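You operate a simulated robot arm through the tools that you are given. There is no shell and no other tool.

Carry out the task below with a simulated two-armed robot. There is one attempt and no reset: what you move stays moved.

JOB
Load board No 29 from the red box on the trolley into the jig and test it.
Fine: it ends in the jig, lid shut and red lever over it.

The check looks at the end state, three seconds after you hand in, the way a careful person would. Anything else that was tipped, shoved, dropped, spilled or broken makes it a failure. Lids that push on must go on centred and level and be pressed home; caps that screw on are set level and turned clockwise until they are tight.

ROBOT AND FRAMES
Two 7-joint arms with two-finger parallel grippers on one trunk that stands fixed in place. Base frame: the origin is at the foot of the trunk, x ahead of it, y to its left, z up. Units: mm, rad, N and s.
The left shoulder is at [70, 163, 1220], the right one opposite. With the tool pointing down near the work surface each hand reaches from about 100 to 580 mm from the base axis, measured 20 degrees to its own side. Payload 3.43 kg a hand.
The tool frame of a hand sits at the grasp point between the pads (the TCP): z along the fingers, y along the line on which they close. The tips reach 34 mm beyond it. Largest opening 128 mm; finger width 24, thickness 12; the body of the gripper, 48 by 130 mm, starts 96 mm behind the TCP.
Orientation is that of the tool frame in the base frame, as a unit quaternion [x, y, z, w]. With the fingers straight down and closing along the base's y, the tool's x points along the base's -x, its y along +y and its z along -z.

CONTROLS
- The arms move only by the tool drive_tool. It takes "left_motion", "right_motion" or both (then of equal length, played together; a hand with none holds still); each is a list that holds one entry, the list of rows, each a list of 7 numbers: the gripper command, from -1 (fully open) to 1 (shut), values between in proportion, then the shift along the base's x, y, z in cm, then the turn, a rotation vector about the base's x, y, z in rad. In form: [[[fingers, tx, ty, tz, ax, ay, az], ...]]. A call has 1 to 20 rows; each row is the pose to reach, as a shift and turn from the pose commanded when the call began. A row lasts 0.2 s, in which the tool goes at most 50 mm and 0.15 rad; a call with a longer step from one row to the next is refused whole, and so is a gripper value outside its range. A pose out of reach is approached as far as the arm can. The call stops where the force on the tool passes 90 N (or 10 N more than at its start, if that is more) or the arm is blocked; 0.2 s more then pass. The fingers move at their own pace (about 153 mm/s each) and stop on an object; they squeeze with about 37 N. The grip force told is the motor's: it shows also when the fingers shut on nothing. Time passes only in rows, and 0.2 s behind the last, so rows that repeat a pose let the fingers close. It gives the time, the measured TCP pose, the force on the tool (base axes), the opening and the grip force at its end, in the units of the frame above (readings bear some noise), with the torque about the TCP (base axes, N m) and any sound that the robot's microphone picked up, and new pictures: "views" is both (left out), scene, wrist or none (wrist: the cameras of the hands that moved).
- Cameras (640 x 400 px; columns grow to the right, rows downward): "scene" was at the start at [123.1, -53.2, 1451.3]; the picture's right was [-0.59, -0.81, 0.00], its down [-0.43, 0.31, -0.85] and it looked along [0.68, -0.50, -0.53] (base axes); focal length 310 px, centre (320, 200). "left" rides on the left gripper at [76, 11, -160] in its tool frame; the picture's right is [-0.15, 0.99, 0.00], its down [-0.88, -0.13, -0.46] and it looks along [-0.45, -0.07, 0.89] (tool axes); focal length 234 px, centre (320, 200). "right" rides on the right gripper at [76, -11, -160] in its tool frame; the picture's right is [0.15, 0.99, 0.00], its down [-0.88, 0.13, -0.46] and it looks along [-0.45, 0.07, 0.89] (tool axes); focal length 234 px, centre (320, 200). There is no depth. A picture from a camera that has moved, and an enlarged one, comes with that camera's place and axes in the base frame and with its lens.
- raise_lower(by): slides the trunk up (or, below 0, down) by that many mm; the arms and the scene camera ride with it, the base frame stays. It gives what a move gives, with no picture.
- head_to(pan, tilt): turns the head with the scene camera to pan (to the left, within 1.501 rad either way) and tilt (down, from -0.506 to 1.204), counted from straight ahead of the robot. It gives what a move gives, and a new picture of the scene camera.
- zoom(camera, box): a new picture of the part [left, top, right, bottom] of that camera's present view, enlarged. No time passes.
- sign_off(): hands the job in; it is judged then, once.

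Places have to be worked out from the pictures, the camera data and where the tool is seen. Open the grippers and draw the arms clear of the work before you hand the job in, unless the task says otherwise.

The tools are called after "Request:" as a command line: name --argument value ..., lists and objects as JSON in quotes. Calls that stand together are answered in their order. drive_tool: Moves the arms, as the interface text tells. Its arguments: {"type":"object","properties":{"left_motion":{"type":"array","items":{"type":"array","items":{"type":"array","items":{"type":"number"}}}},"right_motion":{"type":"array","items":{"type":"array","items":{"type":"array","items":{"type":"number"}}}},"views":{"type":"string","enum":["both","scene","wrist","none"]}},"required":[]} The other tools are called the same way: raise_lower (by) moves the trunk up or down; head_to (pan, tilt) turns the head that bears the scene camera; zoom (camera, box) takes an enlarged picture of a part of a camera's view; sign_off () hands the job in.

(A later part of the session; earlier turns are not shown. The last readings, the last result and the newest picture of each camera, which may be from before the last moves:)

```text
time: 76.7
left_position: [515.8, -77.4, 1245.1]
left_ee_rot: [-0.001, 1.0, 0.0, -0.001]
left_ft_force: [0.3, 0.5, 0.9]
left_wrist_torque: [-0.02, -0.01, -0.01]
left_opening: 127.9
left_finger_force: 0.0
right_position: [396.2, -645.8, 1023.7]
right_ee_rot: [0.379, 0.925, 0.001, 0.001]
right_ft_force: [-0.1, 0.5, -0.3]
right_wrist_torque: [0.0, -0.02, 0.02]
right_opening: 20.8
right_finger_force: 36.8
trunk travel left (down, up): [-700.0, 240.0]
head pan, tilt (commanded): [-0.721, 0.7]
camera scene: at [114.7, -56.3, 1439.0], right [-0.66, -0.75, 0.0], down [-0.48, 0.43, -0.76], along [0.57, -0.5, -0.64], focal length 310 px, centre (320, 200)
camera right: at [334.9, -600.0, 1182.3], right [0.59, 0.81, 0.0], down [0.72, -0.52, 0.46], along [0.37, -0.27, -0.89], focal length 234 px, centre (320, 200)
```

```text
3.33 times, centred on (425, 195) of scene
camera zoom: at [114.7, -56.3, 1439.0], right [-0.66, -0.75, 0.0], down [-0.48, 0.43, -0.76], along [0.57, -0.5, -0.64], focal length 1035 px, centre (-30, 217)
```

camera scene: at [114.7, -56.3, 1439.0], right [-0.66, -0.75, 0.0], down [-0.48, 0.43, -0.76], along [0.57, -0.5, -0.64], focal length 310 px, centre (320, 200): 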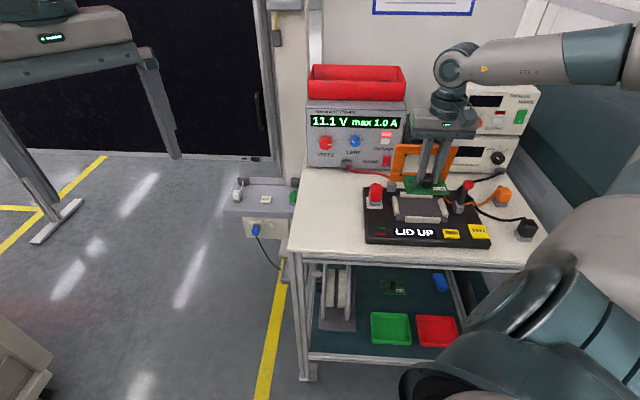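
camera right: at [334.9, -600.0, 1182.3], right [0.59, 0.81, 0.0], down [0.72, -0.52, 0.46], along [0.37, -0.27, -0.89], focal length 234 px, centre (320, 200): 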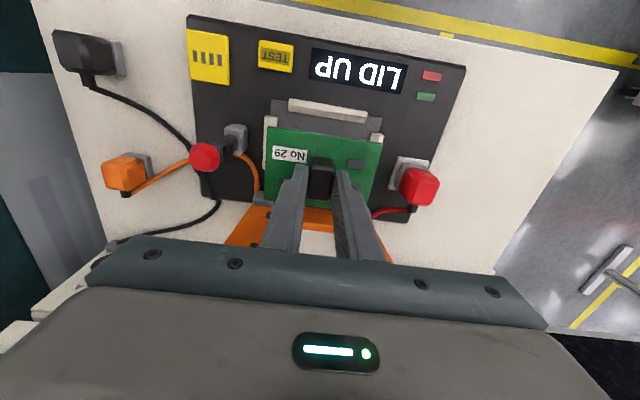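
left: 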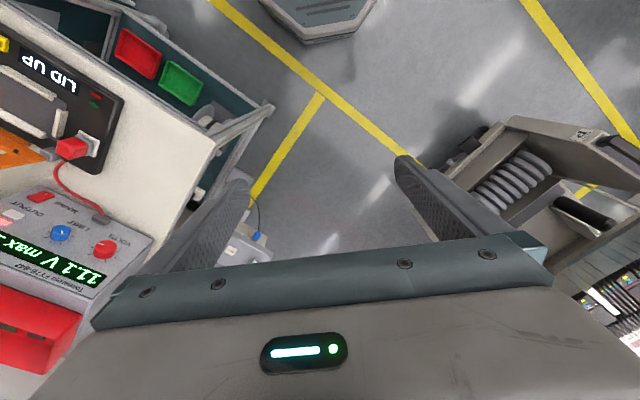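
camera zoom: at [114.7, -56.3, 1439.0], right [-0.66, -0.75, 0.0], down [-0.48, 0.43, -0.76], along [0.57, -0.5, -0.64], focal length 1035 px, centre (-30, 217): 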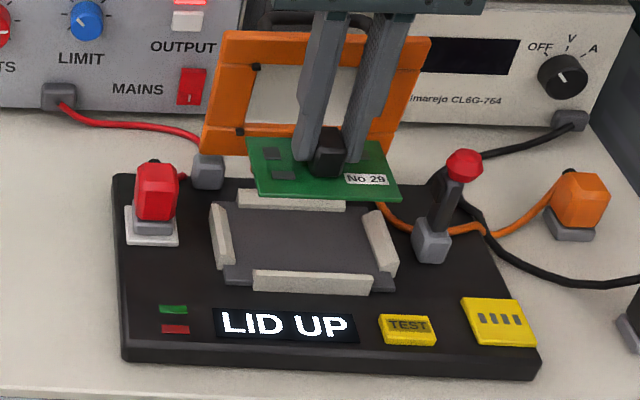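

The board is oriented correctly with "No 29" upright from the front. A 1.6 mm correction is needed; I'll apply it and lower to just above the guide rails.

Request:
drive_tool --right_motion '[[[1, 0, 0.16, -1.5, 0, 0, 0], [1, 0, 0.16, -3.0, 0, 0, 0], [1, 0, 0.16, -4.5, 0, 0, 0], [1, 0, 0.16, -5.4, 0, 0, 0], [1, 0, 0.16, -5.4, 0, 0, 0]]]' --views "both"

Request:
zoom --camera "right" --box '[220, 80, 420, 250]'

Request:
zoom --camera "scene" --box '[375, 165, 475, 245]'

```text
time: 77.8
left_position: [515.2, -76.9, 1245.0]
left_ee_rot: [0.0, 1.0, 0.0, 0.0]
left_ft_force: [0.9, -0.3, -0.4]
left_wrist_torque: [-0.01, -0.01, 0.02]
left_opening: 127.9
left_finger_force: 0.0
right_position: [398.4, -643.9, 971.4]
right_ee_rot: [0.379, 0.925, 0.0, 0.001]
right_ft_force: [-0.5, 0.6, -0.6]
right_wrist_torque: [-0.02, -0.04, 0.02]
right_opening: 20.8
right_finger_force: 37.1
trunk travel left (down, up): [-700.0, 240.0]
head pan, tilt (commanded): [-0.721, 0.7]
camera scene: at [114.6, -56.1, 1439.0], right [-0.66, -0.75, 0.0], down [-0.48, 0.43, -0.76], along [0.57, -0.5, -0.64], focal length 310 px, centre (320, 200)
camera right: at [334.9, -598.2, 1129.9], right [0.59, 0.81, 0.0], down [0.72, -0.52, 0.46], along [0.37, -0.27, -0.89], focal length 234 px, centre (320, 200)
```

scene: 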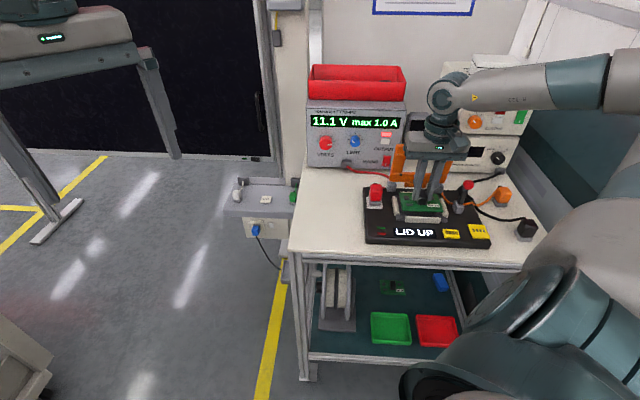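
right: 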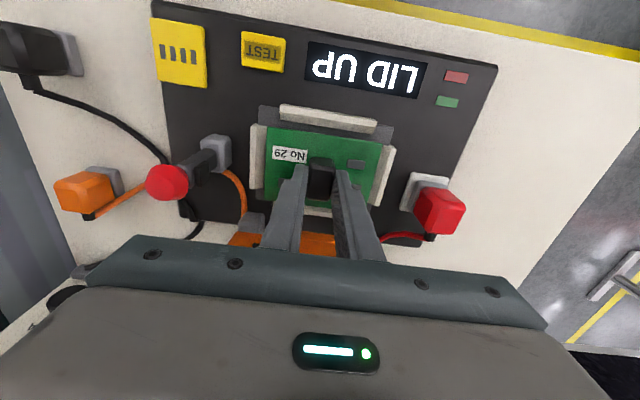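

```text
2.35 times, centred on (320, 165) of right
camera zoom: at [334.9, -598.2, 1129.9], right [0.59, 0.81, 0.0], down [0.72, -0.52, 0.46], along [0.37, -0.27, -0.89], focal length 551 px, centre (320, 282)
```

zoom: 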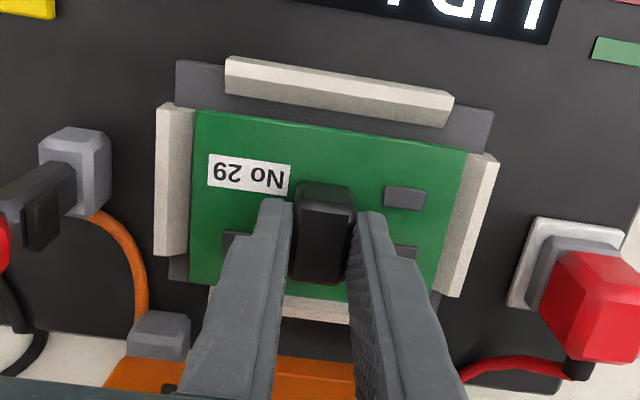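

```text
5.00 times, centred on (425, 205) of scene
camera zoom: at [114.6, -56.1, 1439.0], right [-0.66, -0.75, 0.0], down [-0.48, 0.43, -0.76], along [0.57, -0.5, -0.64], focal length 1552 px, centre (-205, 175)
```

zoom: 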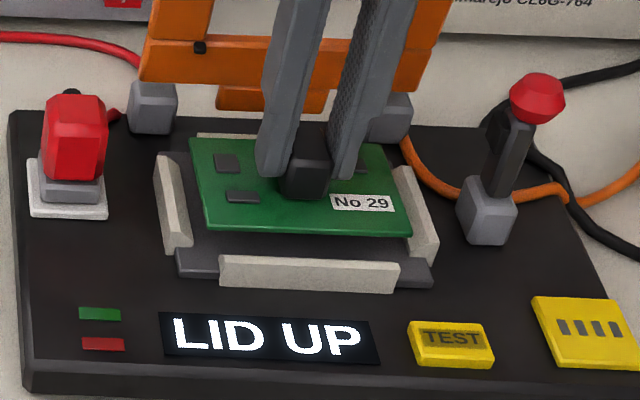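

The board is centred over the well within about 1 mm. I'll lower 15 mm, then step down feeling for the seat.

Request:
drive_tool --right_motion '[[[1, 0, 0, -0.5, 0, 0, 0], [1, 0, 0, -1.0, 0, 0, 0], [1, 0, 0, -1.5, 0, 0, 0], [1, 0, 0, -1.5, 0, 0, 0]]]' --views "wrist"

Request:
zoom --camera "right" --box '[220, 80, 420, 250]'

Request:
zoom --camera "scene" --box '[375, 165, 475, 245]'

```text
time: 78.8
left_position: [515.4, -77.8, 1244.2]
left_ee_rot: [0.001, 1.0, 0.0, 0.0]
left_ft_force: [0.4, 0.1, 0.5]
left_wrist_torque: [-0.01, 0.0, 0.05]
left_opening: 128.0
left_finger_force: 0.2
right_position: [398.0, -643.8, 954.9]
right_ee_rot: [0.378, 0.926, 0.0, 0.001]
right_ft_force: [0.2, -0.9, -0.9]
right_wrist_torque: [0.01, -0.02, 0.01]
right_opening: 21.0
right_finger_force: 37.1
trunk travel left (down, up): [-700.0, 240.0]
head pan, tilt (commanded): [-0.721, 0.7]
camera right: at [335.1, -598.4, 1114.4], right [0.59, 0.81, 0.0], down [0.72, -0.52, 0.46], along [0.37, -0.27, -0.89], focal length 234 px, centre (320, 200)
```

right: 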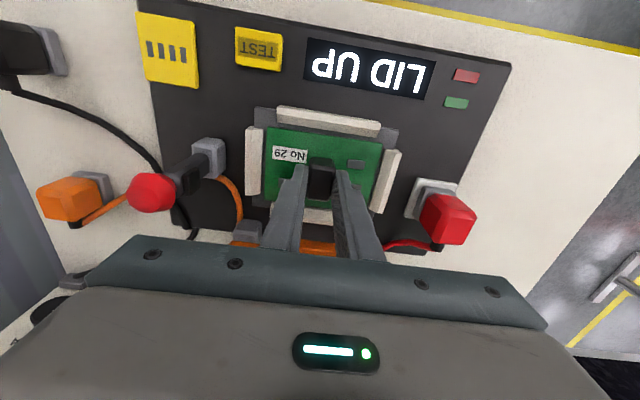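

```text
2.35 times, centred on (320, 165) of right
camera zoom: at [335.1, -598.4, 1114.4], right [0.59, 0.81, 0.0], down [0.72, -0.52, 0.46], along [0.37, -0.27, -0.89], focal length 551 px, centre (320, 282)
```

zoom: 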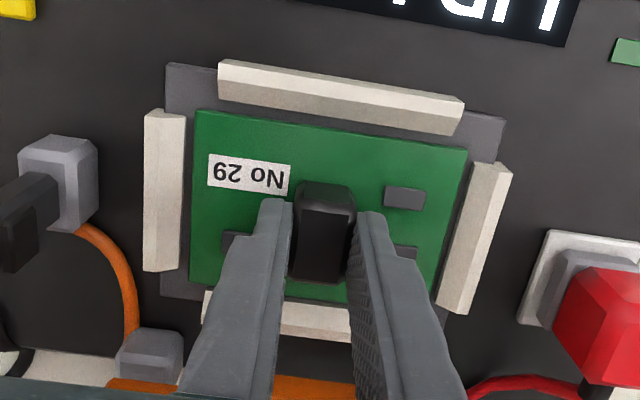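

```text
5.00 times, centred on (425, 205) of scene
camera zoom: at [114.7, -56.3, 1439.0], right [-0.66, -0.75, 0.0], down [-0.48, 0.43, -0.76], along [0.57, -0.5, -0.64], focal length 1552 px, centre (-205, 175)
```

zoom: 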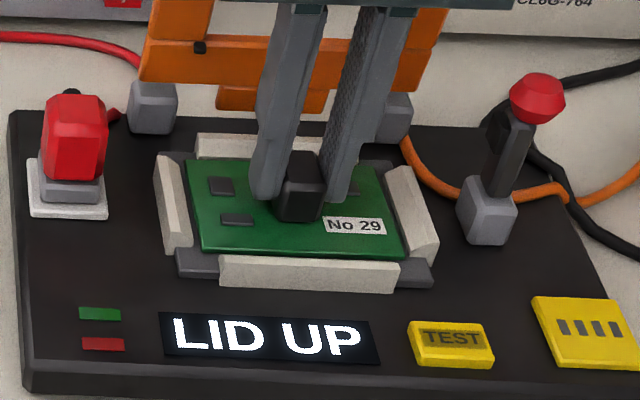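

The board is entering between the rails. I'll step down 2–3 mm at a time.

Request:
drive_tool --right_motion '[[[1, 0, 0, -0.15, 0, 0, 0], [1, 0, 0, -0.3, 0, 0, 0], [1, 0, 0, -0.3, 0, 0, 0]]]' --views "none"

Request:
drive_tool --right_motion '[[[1, 0, 0, -0.1, 0, 0, 0], [1, 0, 0, -0.2, 0, 0, 0], [1, 0, 0, -0.2, 0, 0, 0]]]' --views "wrist"

Request:
zoom --camera "right" --box '[220, 80, 420, 250]'

Request:
zoom --camera "scene" --box '[375, 165, 475, 245]'

```text
time: 79.7
left_position: [514.9, -76.3, 1245.3]
left_ee_rot: [0.001, 1.0, -0.002, 0.0]
left_ft_force: [0.3, 0.2, 0.4]
left_wrist_torque: [-0.02, -0.01, 0.01]
left_opening: 128.2
left_finger_force: 0.1
right_position: [396.3, -644.5, 954.3]
right_ee_rot: [0.379, 0.925, -0.001, 0.004]
right_ft_force: [0.7, -4.5, 16.3]
right_wrist_torque: [0.23, 0.4, 0.06]
right_opening: 21.1
right_finger_force: 36.7
trunk travel left (down, up): [-700.0, 240.0]
head pan, tilt (commanded): [-0.721, 0.7]
```

```text
time: 80.5
left_position: [513.6, -75.5, 1246.0]
left_ee_rot: [-0.001, 1.0, -0.001, 0.0]
left_ft_force: [0.6, 0.9, -0.3]
left_wrist_torque: [0.0, 0.01, -0.02]
left_opening: 128.0
left_finger_force: 0.0
right_position: [395.8, -642.7, 952.8]
right_ee_rot: [0.379, 0.926, -0.001, 0.003]
right_ft_force: [5.6, -7.4, 26.5]
right_wrist_torque: [-0.27, -0.19, 0.0]
right_opening: 21.2
right_finger_force: 37.1
trunk travel left (down, up): [-700.0, 240.0]
head pan, tilt (commanded): [-0.721, 0.7]
camera right: at [334.0, -597.0, 1112.3], right [0.59, 0.81, 0.0], down [0.72, -0.52, 0.46], along [0.37, -0.27, -0.89], focal length 234 px, centre (320, 200)
```

right: 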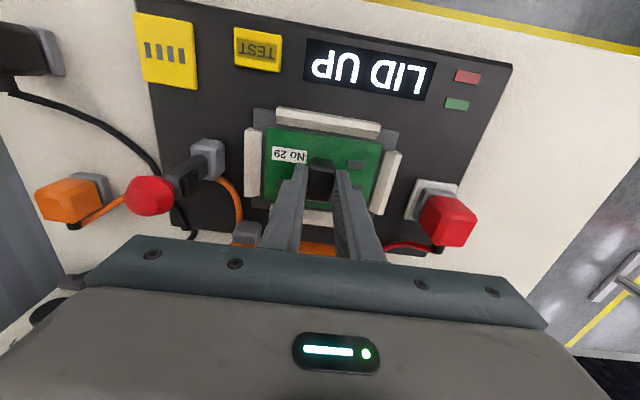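

```text
2.35 times, centred on (320, 165) of right
camera zoom: at [334.0, -597.0, 1112.3], right [0.59, 0.81, 0.0], down [0.72, -0.52, 0.46], along [0.37, -0.27, -0.89], focal length 551 px, centre (320, 282)
```

zoom: 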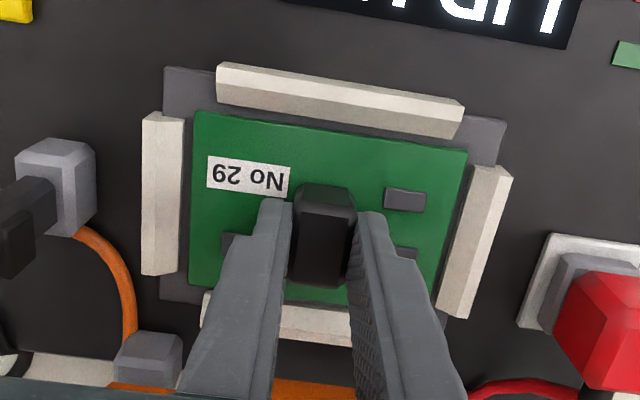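

```text
5.00 times, centred on (425, 205) of scene
camera zoom: at [113.5, -54.1, 1439.3], right [-0.66, -0.75, 0.0], down [-0.48, 0.42, -0.77], along [0.58, -0.51, -0.64], focal length 1552 px, centre (-205, 175)
```

zoom: 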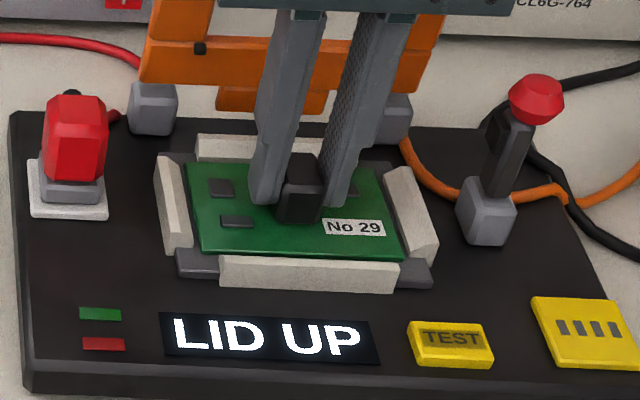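

Contact is building (26 N). I need to check whether it's seated or resting on a chamfer; zooming in on the edges.

Request:
zoom --camera "scene" --box '[402, 195, 462, 230]'

Request:
zoom --camera "right" --box '[240, 105, 410, 225]'

```text
10.67 times, centred on (432, 212) of scene
camera zoom: at [113.5, -54.1, 1439.3], right [-0.66, -0.75, 0.0], down [-0.48, 0.42, -0.77], along [0.58, -0.51, -0.64], focal length 3311 px, centre (-875, 67)
```

zoom: 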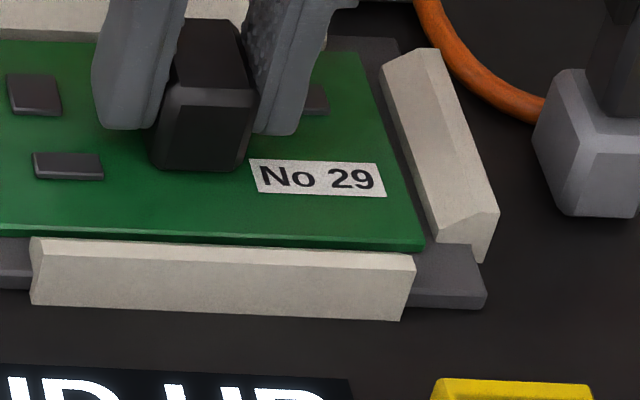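

```text
3.33 times, centred on (325, 165) of right
camera zoom: at [334.0, -597.0, 1112.3], right [0.59, 0.81, 0.0], down [0.72, -0.52, 0.46], along [0.37, -0.27, -0.89], focal length 781 px, centre (303, 317)
```

zoom: 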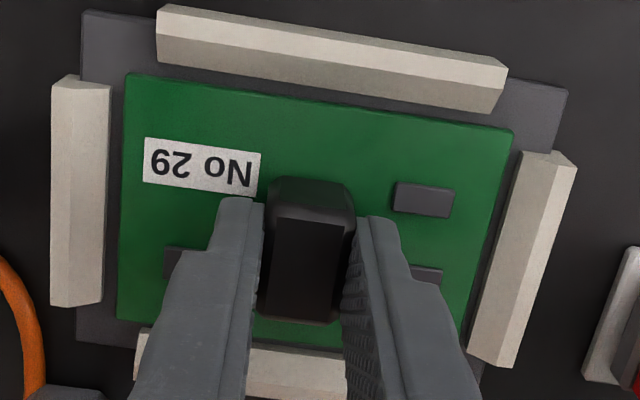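

I'd like closer views of each edge to find what is holding it up.

Request:
zoom --camera "right" --box '[330, 130, 390, 170]'

Request:
zoom --camera "right" --box '[245, 170, 345, 225]'

Request:
zoom --camera "scene" --box '[385, 190, 425, 220]'

Request:
zoom --camera "scene" --box '[425, 200, 455, 222]'

```text
10.00 times, centred on (360, 150) of right
camera zoom: at [334.0, -597.0, 1112.3], right [0.59, 0.81, 0.0], down [0.72, -0.52, 0.46], along [0.37, -0.27, -0.89], focal length 2342 px, centre (-80, 700)
```

zoom: 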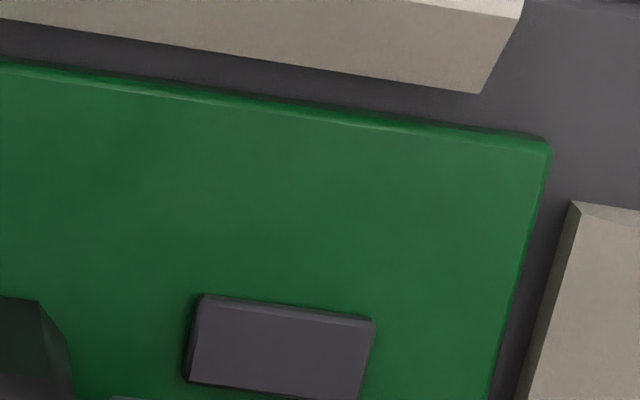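

```text
6.40 times, centred on (295, 198) of right
camera zoom: at [334.0, -597.0, 1112.3], right [0.59, 0.81, 0.0], down [0.72, -0.52, 0.46], along [0.37, -0.27, -0.89], focal length 1499 px, centre (480, 216)
```

zoom: 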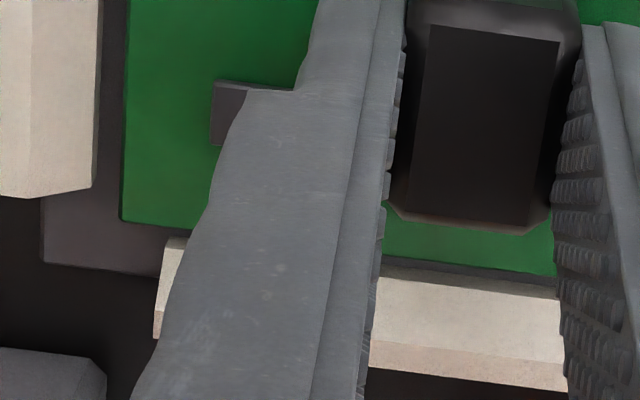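

```text
13.33 times, centred on (405, 205) of scene
camera zoom: at [113.5, -54.1, 1439.3], right [-0.66, -0.75, 0.0], down [-0.48, 0.42, -0.77], along [0.58, -0.51, -0.64], focal length 4139 px, centre (-813, 133)
```

zoom: 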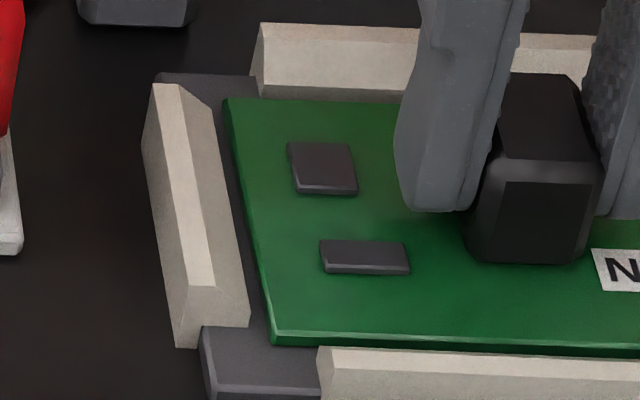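

```text
16.00 times, centred on (440, 211) of scene
camera zoom: at [113.5, -54.1, 1439.3], right [-0.66, -0.75, 0.0], down [-0.48, 0.42, -0.77], along [0.58, -0.51, -0.64], focal length 4966 px, centre (-1600, 24)
```

zoom: 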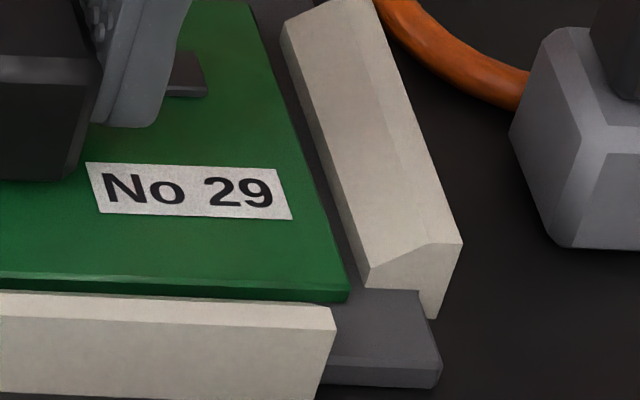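

On careful comparison (plate-to-board parallax in both cameras, and 29 mm rise from the bench-contact height matching the plate's height), the board is in fact seated flat on the plate, inside all four rails. I'll ease off the press, open the fingers slightly and lift away.

Request:
drive_tool --right_motion '[[[1, 0, 0, 0.2, 0, 0, 0], [1, 0, 0, 0.4, 0, 0, 0], [1, 0, 0, 0.4, 0, 0, 0]]]' --views "none"

Request:
drive_tool --right_motion '[[[0.6, 0, 0, 0, 0, 0, 0], [0.45, 0, 0, 0, 0, 0, 0], [0.35, 0, 0, 0, 0, 0, 0], [0.35, 0, 0, 0, 0, 0, 0]]]' --views "wrist"

Request:
zoom --camera "right" --box '[240, 105, 410, 225]'

```text
time: 81.2
left_position: [514.7, -77.0, 1245.2]
left_ee_rot: [0.0, 1.0, -0.001, 0.0]
left_ft_force: [0.3, -0.1, 1.0]
left_wrist_torque: [-0.03, 0.01, 0.03]
left_opening: 127.9
left_finger_force: 0.1
right_position: [395.4, -642.6, 954.9]
right_ee_rot: [0.379, 0.926, 0.001, 0.0]
right_ft_force: [0.5, 0.8, 4.4]
right_wrist_torque: [-0.12, -0.12, 0.01]
right_opening: 20.8
right_finger_force: 37.2
trunk travel left (down, up): [-700.0, 240.0]
head pan, tilt (commanded): [-0.721, 0.7]
```

```text
time: 82.2
left_position: [515.8, -76.7, 1245.3]
left_ee_rot: [0.0, 1.0, 0.0, 0.0]
left_ft_force: [-0.1, 0.0, 0.3]
left_wrist_torque: [-0.01, 0.0, 0.02]
left_opening: 128.2
left_finger_force: 0.1
right_position: [396.4, -642.0, 955.4]
right_ee_rot: [0.379, 0.925, 0.001, 0.001]
right_ft_force: [0.1, 0.0, -0.2]
right_wrist_torque: [-0.01, 0.01, 0.0]
right_opening: 41.7
right_finger_force: 0.1
trunk travel left (down, up): [-700.0, 240.0]
head pan, tilt (commanded): [-0.721, 0.7]
camera right: at [334.6, -597.8, 1114.0], right [0.59, 0.81, 0.0], down [0.72, -0.52, 0.46], along [0.37, -0.27, -0.89], focal length 234 px, centre (320, 200)
```

right: 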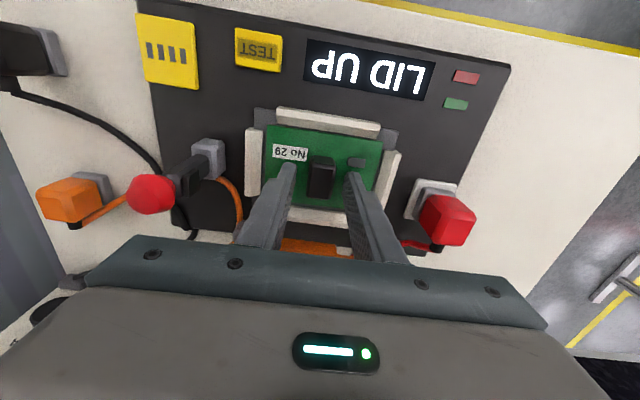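

```text
3.33 times, centred on (325, 165) of right
camera zoom: at [334.6, -597.8, 1114.0], right [0.59, 0.81, 0.0], down [0.72, -0.52, 0.46], along [0.37, -0.27, -0.89], focal length 781 px, centre (303, 317)
```

zoom: 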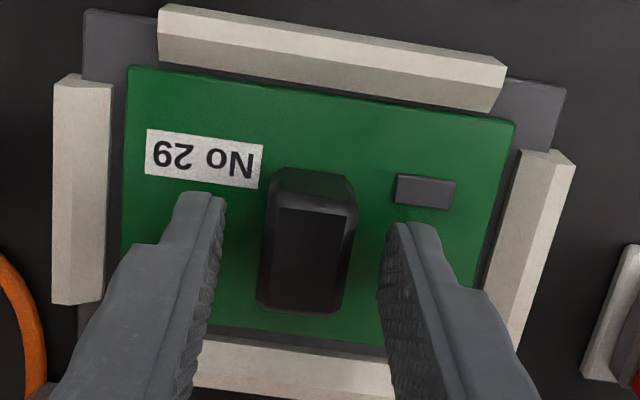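

Released; the board lies within the rails. I'll lift straight up and take a clear look.

Request:
drive_tool --right_motion '[[[0.35, 0, 0, 1.5, 0, 0, 0], [0.35, 0, 0, 4.0, 0, 0, 0], [0.35, 0, 0, 7.0, 0, 0, 0], [0.35, 0, 0, 10.0, 0, 0, 0], [0.35, -0.5, 0.5, 13.0, 0, 0, 0], [0.35, -1.5, 1.5, 15.0, 0, 0, 0]]]' --views "both"

Request:
zoom --camera "right" --box '[240, 60, 400, 190]'

Request:
zoom --camera "scene" --box '[380, 185, 460, 235]'

```text
time: 83.7
left_position: [514.2, -75.3, 1244.2]
left_ee_rot: [0.0, 1.0, -0.001, 0.0]
left_ft_force: [0.9, -0.1, 0.0]
left_wrist_torque: [-0.01, -0.05, 0.0]
left_opening: 128.1
left_finger_force: 0.2
right_position: [379.9, -630.1, 1105.6]
right_ee_rot: [0.378, 0.926, 0.0, 0.002]
right_ft_force: [-0.1, 0.4, 0.4]
right_wrist_torque: [0.0, 0.0, 0.0]
right_opening: 41.7
right_finger_force: 0.0
trunk travel left (down, up): [-700.0, 240.0]
head pan, tilt (commanded): [-0.721, 0.7]
camera scene: at [113.8, -55.5, 1439.1], right [-0.66, -0.75, 0.0], down [-0.48, 0.42, -0.77], along [0.57, -0.51, -0.64], focal length 310 px, centre (320, 200)
camera right: at [318.6, -583.7, 1265.1], right [0.59, 0.81, 0.0], down [0.72, -0.52, 0.46], along [0.37, -0.27, -0.89], focal length 234 px, centre (320, 200)
```

scene: 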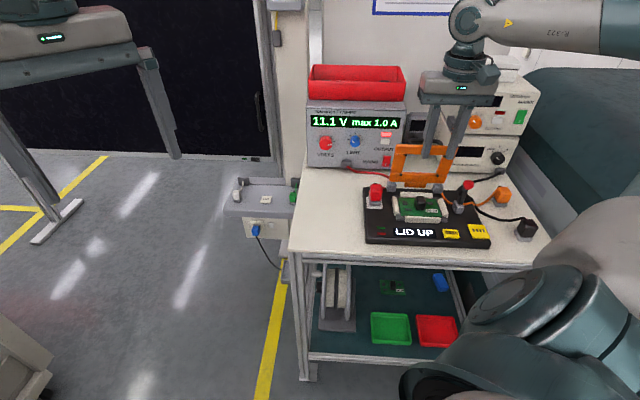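
right: 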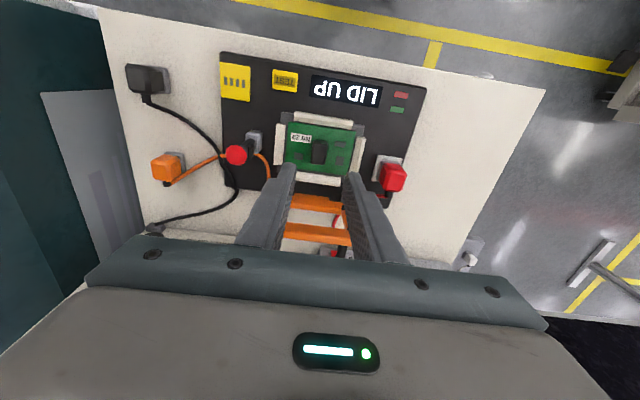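

```text
3.08 times, centred on (320, 125) of right
camera zoom: at [318.6, -583.7, 1265.1], right [0.59, 0.81, 0.0], down [0.72, -0.52, 0.46], along [0.37, -0.27, -0.89], focal length 720 px, centre (320, 431)
```

zoom: 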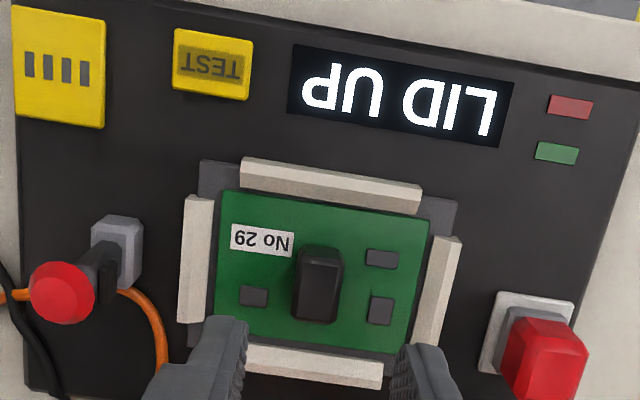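

```text
8.00 times, centred on (420, 210) of scene
camera zoom: at [113.8, -55.5, 1439.1], right [-0.66, -0.75, 0.0], down [-0.48, 0.42, -0.77], along [0.57, -0.51, -0.64], focal length 2483 px, centre (-480, 120)
```

zoom: 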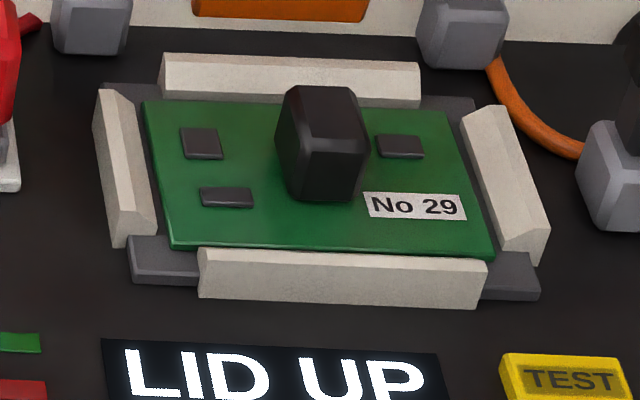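

The board lies in the well. I'll check the front edge closely for flat seating before working on the lid.

Request:
zoom --camera "scene" --box '[388, 203, 423, 226]'

Request:
zoom --camera "scene" --box '[420, 203, 455, 226]'

Request:
zoom --camera "right" --box '[285, 105, 365, 165]'

```text
16.00 times, centred on (406, 214) of scene
camera zoom: at [113.8, -55.5, 1439.1], right [-0.66, -0.75, 0.0], down [-0.48, 0.42, -0.77], along [0.57, -0.51, -0.64], focal length 4966 px, centre (-1048, -32)
```

zoom: 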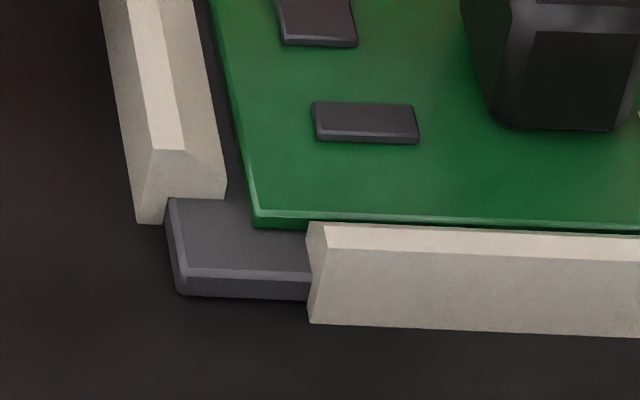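

```text
16.00 times, centred on (438, 214) of scene
camera zoom: at [113.8, -55.5, 1439.1], right [-0.66, -0.75, 0.0], down [-0.48, 0.42, -0.77], along [0.57, -0.51, -0.64], focal length 4966 px, centre (-1560, -32)
```

zoom: 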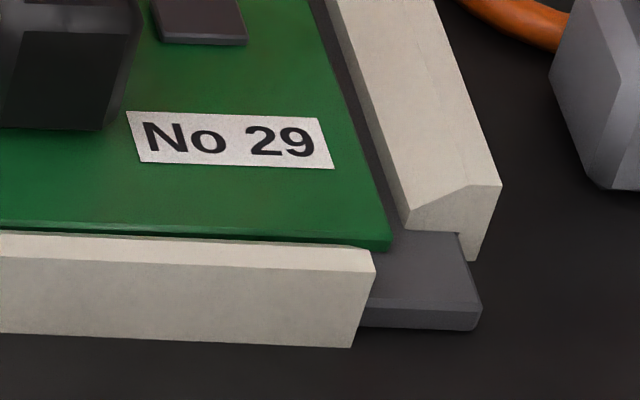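

```text
6.67 times, centred on (325, 135) of right
camera zoom: at [318.6, -583.7, 1265.1], right [0.59, 0.81, 0.0], down [0.72, -0.52, 0.46], along [0.37, -0.27, -0.89], focal length 1561 px, centre (287, 633)
```

zoom: 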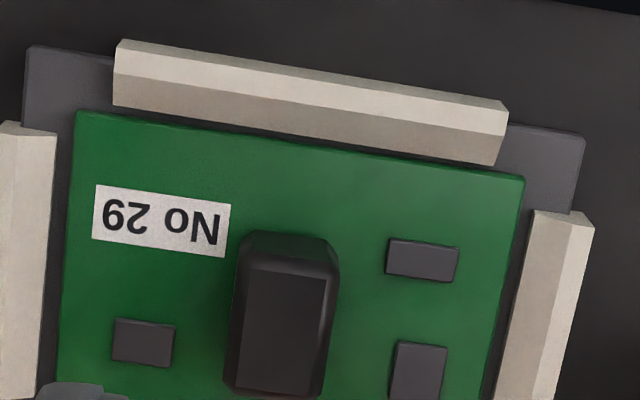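

The board is seated within the rails (front edge about 2 mm inside the toe). Next I need the lid's geometry: zooming in on it from both cameras.

Request:
zoom --camera "right" --box '[260, 150, 400, 260]'

Request:
zoom --camera "scene" --box '[375, 130, 495, 220]'

Request:
zoom --camera "left" --box '[0, 0, 130, 160]'

```text
3.64 times, centred on (330, 205) of right
camera zoom: at [318.6, -583.7, 1265.1], right [0.59, 0.81, 0.0], down [0.72, -0.52, 0.46], along [0.37, -0.27, -0.89], focal length 852 px, centre (284, 182)
```

zoom: 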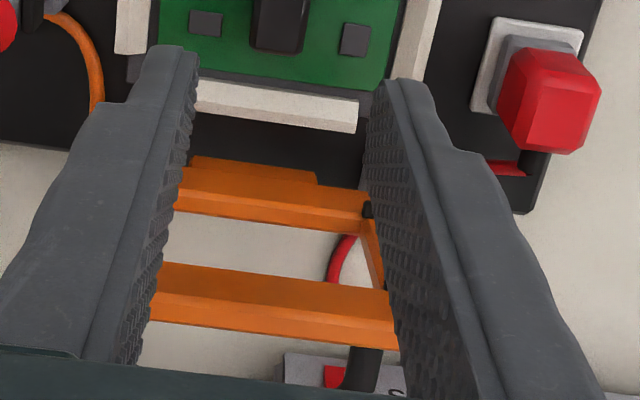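

```text
4.44 times, centred on (435, 175) of scene
camera zoom: at [113.8, -55.5, 1439.1], right [-0.66, -0.75, 0.0], down [-0.48, 0.42, -0.77], along [0.57, -0.51, -0.64], focal length 1380 px, centre (-191, 311)
```

zoom: 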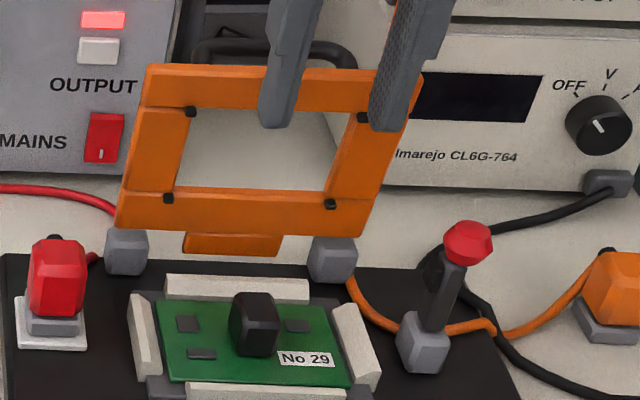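

```text
2.50 times, centred on (65, 80) of left
camera zoom: at [437.0, -64.1, 1405.1], right [0.15, 0.99, 0.0], down [0.88, -0.13, 0.46], along [0.45, -0.07, -0.89], focal length 585 px, centre (958, 500)
```

zoom: 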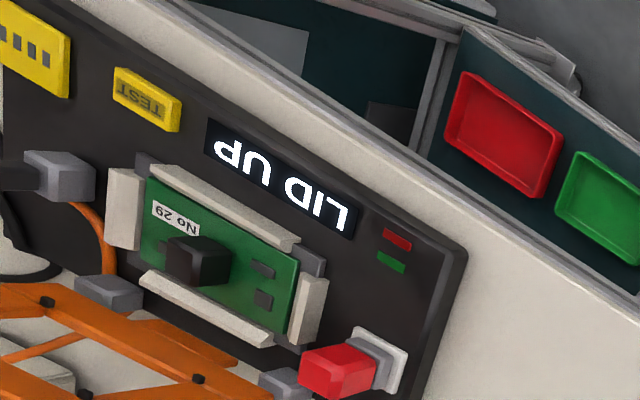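

The board sits nicely; the lid is about 152 mm wide and stands near vertical from a hinge at fwd ≈ +69 mm, z ≈ 920 to a free edge at z ≈ 1049, with a black handle behind it. I'll raise the hand, close the fingers and look down behind the lid to plan the push.

Request:
drive_tool --right_motion '[[[0.6, 0, 0, 2.5, 0, 0, 0], [1, 0, 0, 5.0, 0, 0, 0], [1, 2.0, -2.0, 5.0, 0, 0, 0], [1, 4.0, -4.0, 5.0, 0, 0, 0], [1, 6.5, -6.4, 5.0, 0, 0, 0], [1, 8.5, -8.4, 5.0, 0, 0, 0], [1, 8.5, -8.4, 5.0, 0, 0, 0]]]' --views "both"

Request:
zoom --camera "right" --box '[180, 100, 440, 260]'

Request:
zoom --camera "scene" --box '[375, 90, 495, 200]'

```text
time: 85.2
left_position: [514.5, -77.8, 1246.5]
left_ee_rot: [0.0, 1.0, -0.001, 0.0]
left_ft_force: [0.2, 0.1, -0.3]
left_wrist_torque: [0.01, 0.01, -0.04]
left_opening: 127.8
left_finger_force: 0.1
right_position: [466.4, -714.9, 1154.8]
right_ee_rot: [0.379, 0.926, 0.0, 0.002]
right_ft_force: [0.0, -0.2, 0.2]
right_wrist_torque: [0.02, -0.02, 0.0]
right_opening: 0.0
right_finger_force: 32.8
trunk travel left (down, up): [-700.0, 240.0]
head pan, tilt (commanded): [-0.721, 0.7]
camera scene: at [113.7, -56.3, 1439.1], right [-0.66, -0.75, 0.0], down [-0.48, 0.43, -0.77], along [0.57, -0.5, -0.64], focal length 310 px, centre (320, 200)
camera right: at [404.5, -668.5, 1314.4], right [0.59, 0.81, 0.0], down [0.72, -0.52, 0.46], along [0.37, -0.27, -0.89], focal length 234 px, centre (320, 200)
```

scene: 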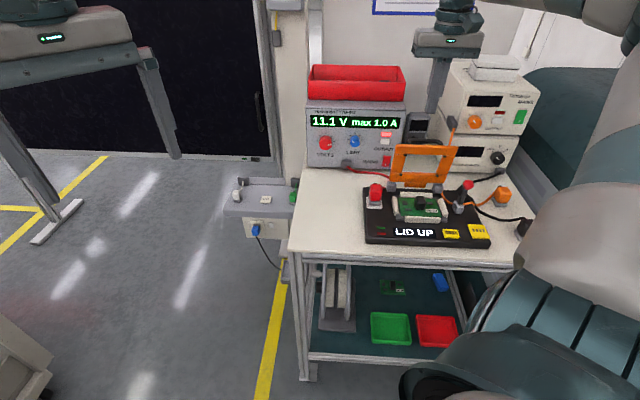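
right: 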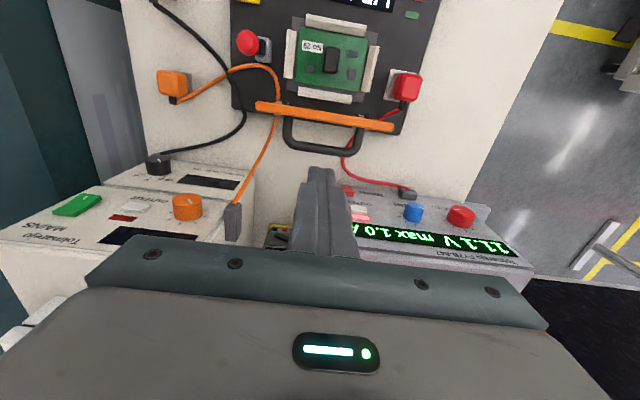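

```text
2.46 times, centred on (310, 180) of right
camera zoom: at [404.5, -668.5, 1314.4], right [0.59, 0.81, 0.0], down [0.72, -0.52, 0.46], along [0.37, -0.27, -0.89], focal length 576 px, centre (345, 249)
```

zoom: 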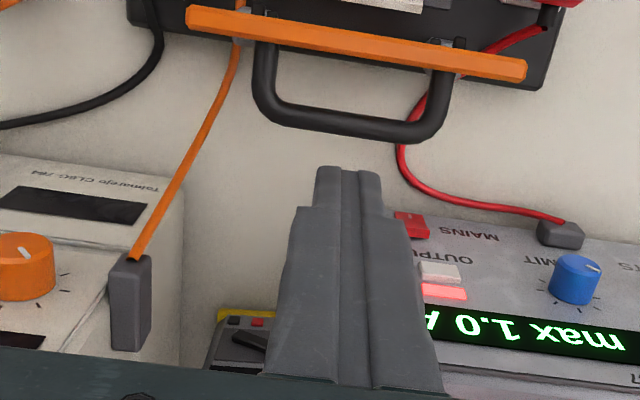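

```text
3.64 times, centred on (435, 145) of scene
camera zoom: at [113.7, -56.3, 1439.1], right [-0.66, -0.75, 0.0], down [-0.48, 0.43, -0.77], along [0.57, -0.5, -0.64], focal length 1129 px, centre (-98, 400)
```

zoom: 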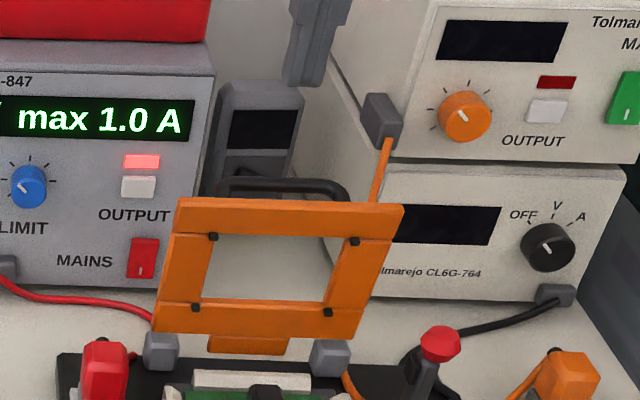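

From above, the handle bar is about 40 mm behind the lid at fwd ≈ 98–102, with clear bench behind it. I'll move behind the handle (fwd ≈ 127) and lower the closed fingers so their tips are just below the bar.

Request:
drive_tool --right_motion '[[[1, 1.1, -0.9, 0, 0, 0, 0], [1, 2.2, -1.8, 0, 0, 0, 0], [1, 2.2, -1.8, -2.5, 0, 0, 0], [1, 2.2, -1.8, -5.0, 0, 0, 0], [1, 2.2, -1.8, -6.0, 0, 0, 0]]]' --views "both"

Request:
zoom --camera "right" --box '[220, 60, 420, 230]'

Request:
zoom --camera "scene" --box '[385, 90, 475, 200]'

```text
time: 86.5
left_position: [515.4, -77.3, 1244.4]
left_ee_rot: [0.0, 1.0, 0.0, 0.0]
left_ft_force: [0.2, 0.0, -0.8]
left_wrist_torque: [0.0, 0.02, 0.01]
left_opening: 128.2
left_finger_force: 0.1
right_position: [488.2, -729.0, 1094.9]
right_ee_rot: [0.379, 0.926, 0.0, 0.001]
right_ft_force: [0.0, 0.4, 0.2]
right_wrist_torque: [0.02, -0.03, -0.02]
right_opening: 0.1
right_finger_force: 33.1
trunk travel left (down, up): [-700.0, 240.0]
head pan, tilt (commanded): [-0.721, 0.7]
camera scene: at [114.7, -56.1, 1439.0], right [-0.66, -0.75, 0.0], down [-0.48, 0.43, -0.76], along [0.57, -0.5, -0.64], focal length 310 px, centre (320, 200)
camera right: at [426.8, -683.5, 1253.9], right [0.59, 0.81, 0.0], down [0.72, -0.52, 0.46], along [0.37, -0.27, -0.89], focal length 234 px, centre (320, 200)
```

scene: 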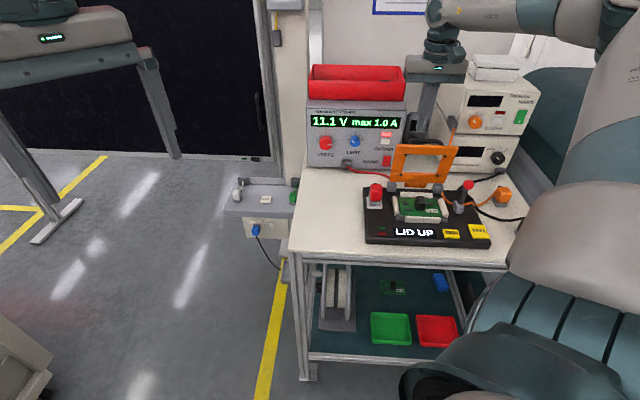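
right: 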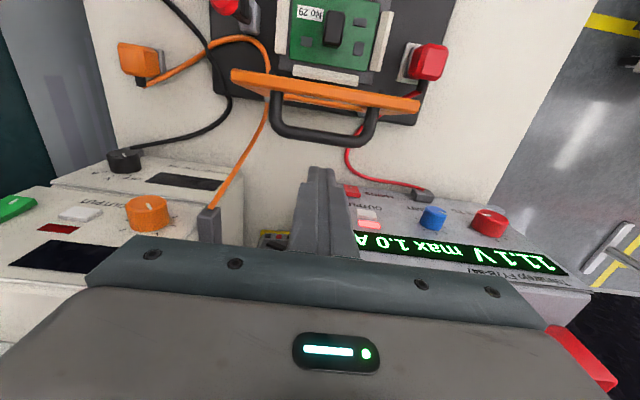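

```text
2.35 times, centred on (320, 145) of right
camera zoom: at [426.8, -683.5, 1253.9], right [0.59, 0.81, 0.0], down [0.72, -0.52, 0.46], along [0.37, -0.27, -0.89], focal length 551 px, centre (320, 329)
```

zoom: 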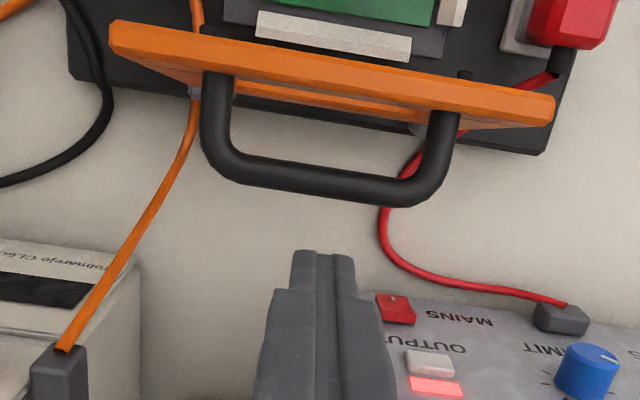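

```text
3.64 times, centred on (430, 145) of scene
camera zoom: at [114.7, -56.1, 1439.0], right [-0.66, -0.75, 0.0], down [-0.48, 0.43, -0.76], along [0.57, -0.5, -0.64], focal length 1129 px, centre (-80, 400)
```

zoom: 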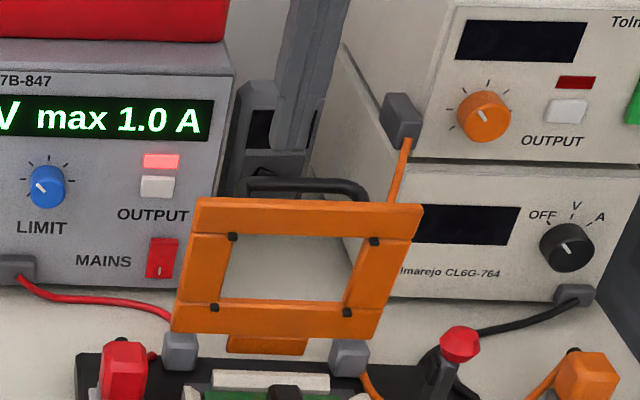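

The fingers are about 12 mm clear behind the handle bar (bar at fwd ≈ 95, z ≈ 1040). I'll lower the tips to about z 1015.

Request:
drive_tool --right_motion '[[[1, 0, 0, -1.6, 0, 0, 0], [1, 0, 0, -3.2, 0, 0, 0], [1, 0, 0, -4.6, 0, 0, 0], [1, 0, 0, -4.6, 0, 0, 0]]]' --views "both"

Request:
zoom --camera "right" --box '[220, 60, 420, 230]'

Request:
zoom --camera "scene" --box '[385, 110, 475, 200]'

```text
time: 87.5
left_position: [515.2, -76.5, 1245.2]
left_ee_rot: [0.001, 1.0, 0.0, 0.001]
left_ft_force: [-0.5, -0.1, 0.3]
left_wrist_torque: [0.01, 0.01, 0.02]
left_opening: 127.9
left_finger_force: 0.2
right_position: [489.6, -730.0, 1049.9]
right_ee_rot: [0.379, 0.925, 0.001, 0.001]
right_ft_force: [0.2, 0.8, 0.0]
right_wrist_torque: [0.01, 0.0, 0.03]
right_opening: 0.0
right_finger_force: 32.6
trunk travel left (down, up): [-700.0, 240.0]
head pan, tilt (commanded): [-0.721, 0.7]
camera scene: at [114.7, -56.2, 1439.0], right [-0.66, -0.75, 0.0], down [-0.48, 0.43, -0.76], along [0.57, -0.5, -0.64], focal length 310 px, centre (320, 200)
camera right: at [427.7, -684.4, 1207.9], right [0.59, 0.81, 0.0], down [0.72, -0.52, 0.46], along [0.37, -0.27, -0.89], focal length 234 px, centre (320, 200)
```

scene: 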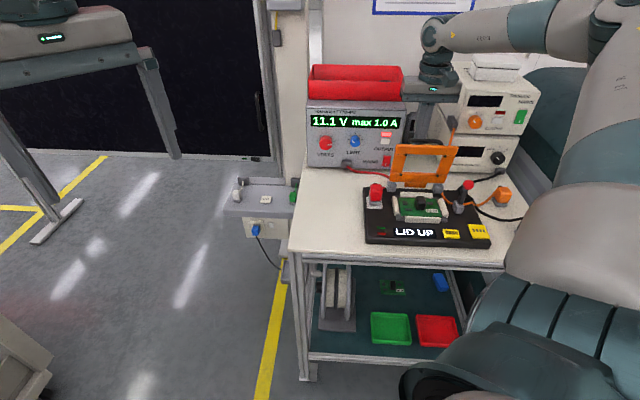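
right: 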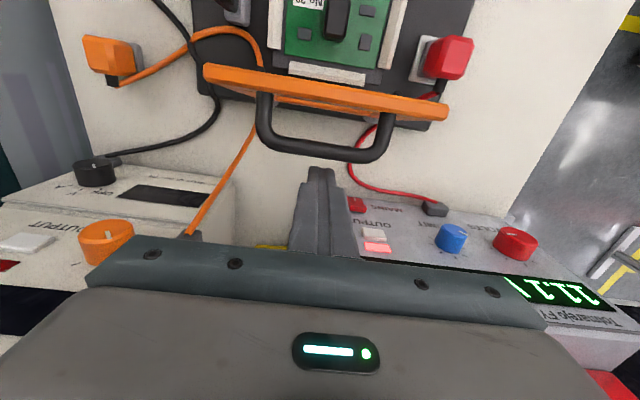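

```text
2.35 times, centred on (320, 145) of right
camera zoom: at [427.7, -684.4, 1207.9], right [0.59, 0.81, 0.0], down [0.72, -0.52, 0.46], along [0.37, -0.27, -0.89], focal length 551 px, centre (320, 329)
```

zoom: 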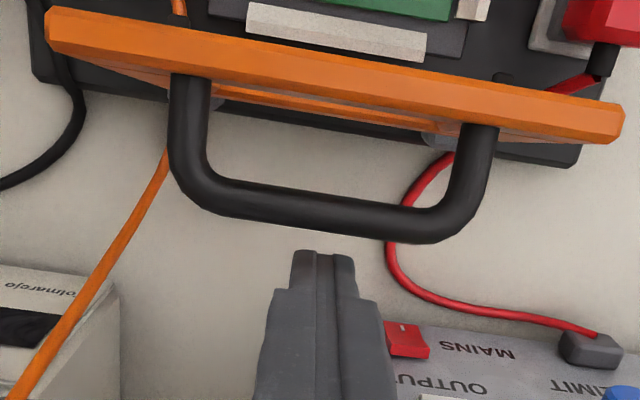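

```text
4.44 times, centred on (430, 155) of scene
camera zoom: at [114.7, -56.2, 1439.0], right [-0.66, -0.75, 0.0], down [-0.48, 0.43, -0.76], along [0.57, -0.5, -0.64], focal length 1380 px, centre (-169, 400)
```

zoom: 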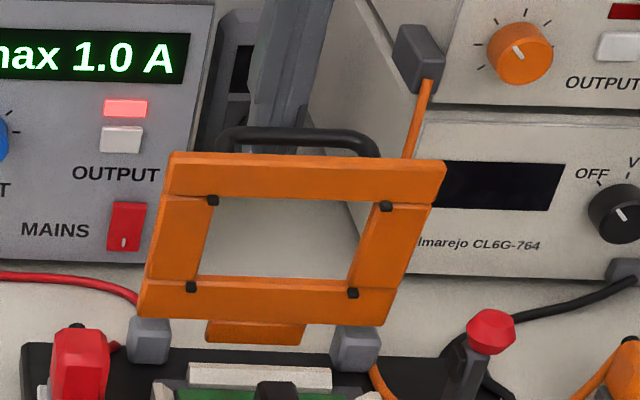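

The setup is good: the lid even leans slightly toward the robot and is held by friction. I'll push the handle gently toward the robot, watching force.

Request:
drive_tool --right_motion '[[[1, -0.6, 0.6, 0, 0, 0, 0], [1, -1.2, 1.2, 0, 0, 0, 0], [1, -1.7, 1.7, 0, 0, 0, 0], [1, -2.2, 2.2, 0, 0, 0, 0], [1, -2.7, 2.7, 0, 0, 0, 0]]]' --views "both"

Request:
zoom --camera "right" --box '[220, 60, 420, 230]'

Request:
zoom --camera "scene" --box '[385, 110, 475, 220]'

```text
time: 88.7
left_position: [514.8, -77.4, 1245.4]
left_ee_rot: [-0.001, 1.0, 0.0, 0.0]
left_ft_force: [0.0, 1.5, 0.1]
left_wrist_torque: [-0.02, 0.02, -0.02]
left_opening: 128.0
left_finger_force: 0.1
right_position: [460.3, -704.3, 1048.5]
right_ee_rot: [0.379, 0.925, 0.0, 0.001]
right_ft_force: [-0.1, -0.1, 0.1]
right_wrist_torque: [-0.01, -0.01, 0.02]
right_opening: 0.0
right_finger_force: 32.9
trunk travel left (down, up): [-700.0, 240.0]
head pan, tilt (commanded): [-0.721, 0.7]
camera scene: at [114.5, -56.3, 1439.0], right [-0.66, -0.75, 0.0], down [-0.48, 0.43, -0.76], along [0.57, -0.5, -0.64], focal length 310 px, centre (320, 200)
camera right: at [399.4, -658.5, 1207.2], right [0.59, 0.81, 0.0], down [0.72, -0.52, 0.46], along [0.37, -0.27, -0.89], focal length 234 px, centre (320, 200)
```

scene: 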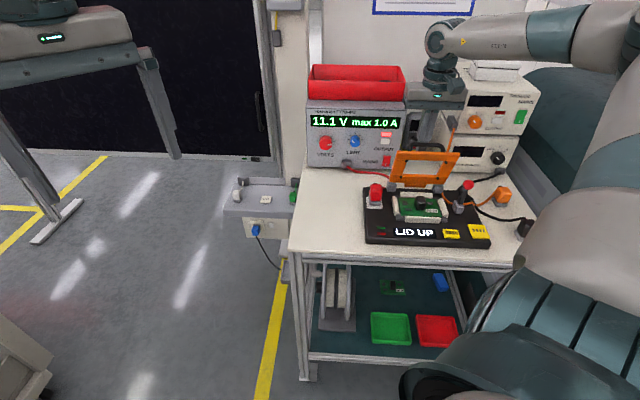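
right: 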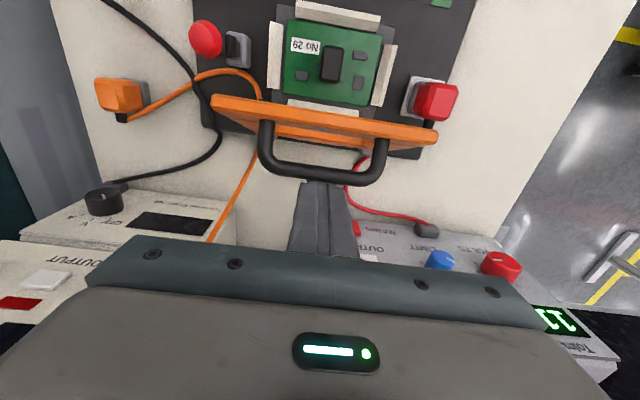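

```text
2.35 times, centred on (320, 145) of right
camera zoom: at [399.4, -658.5, 1207.2], right [0.59, 0.81, 0.0], down [0.72, -0.52, 0.46], along [0.37, -0.27, -0.89], focal length 551 px, centre (320, 329)
```

zoom: 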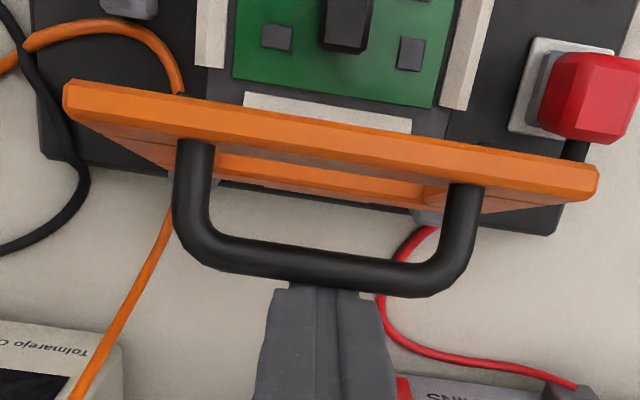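

```text
3.64 times, centred on (430, 165) of scene
camera zoom: at [114.5, -56.3, 1439.0], right [-0.66, -0.75, 0.0], down [-0.48, 0.43, -0.76], along [0.57, -0.5, -0.64], focal length 1129 px, centre (-80, 327)
```

zoom: 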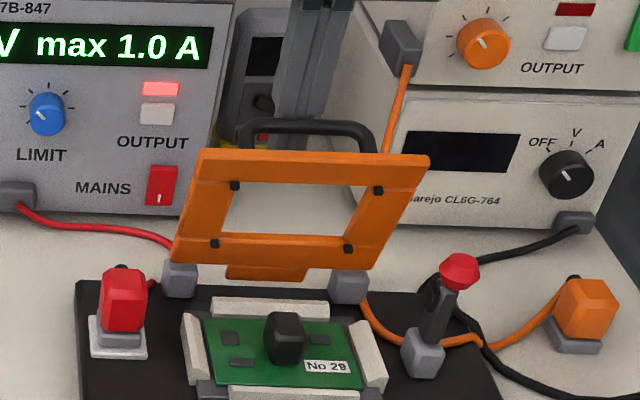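

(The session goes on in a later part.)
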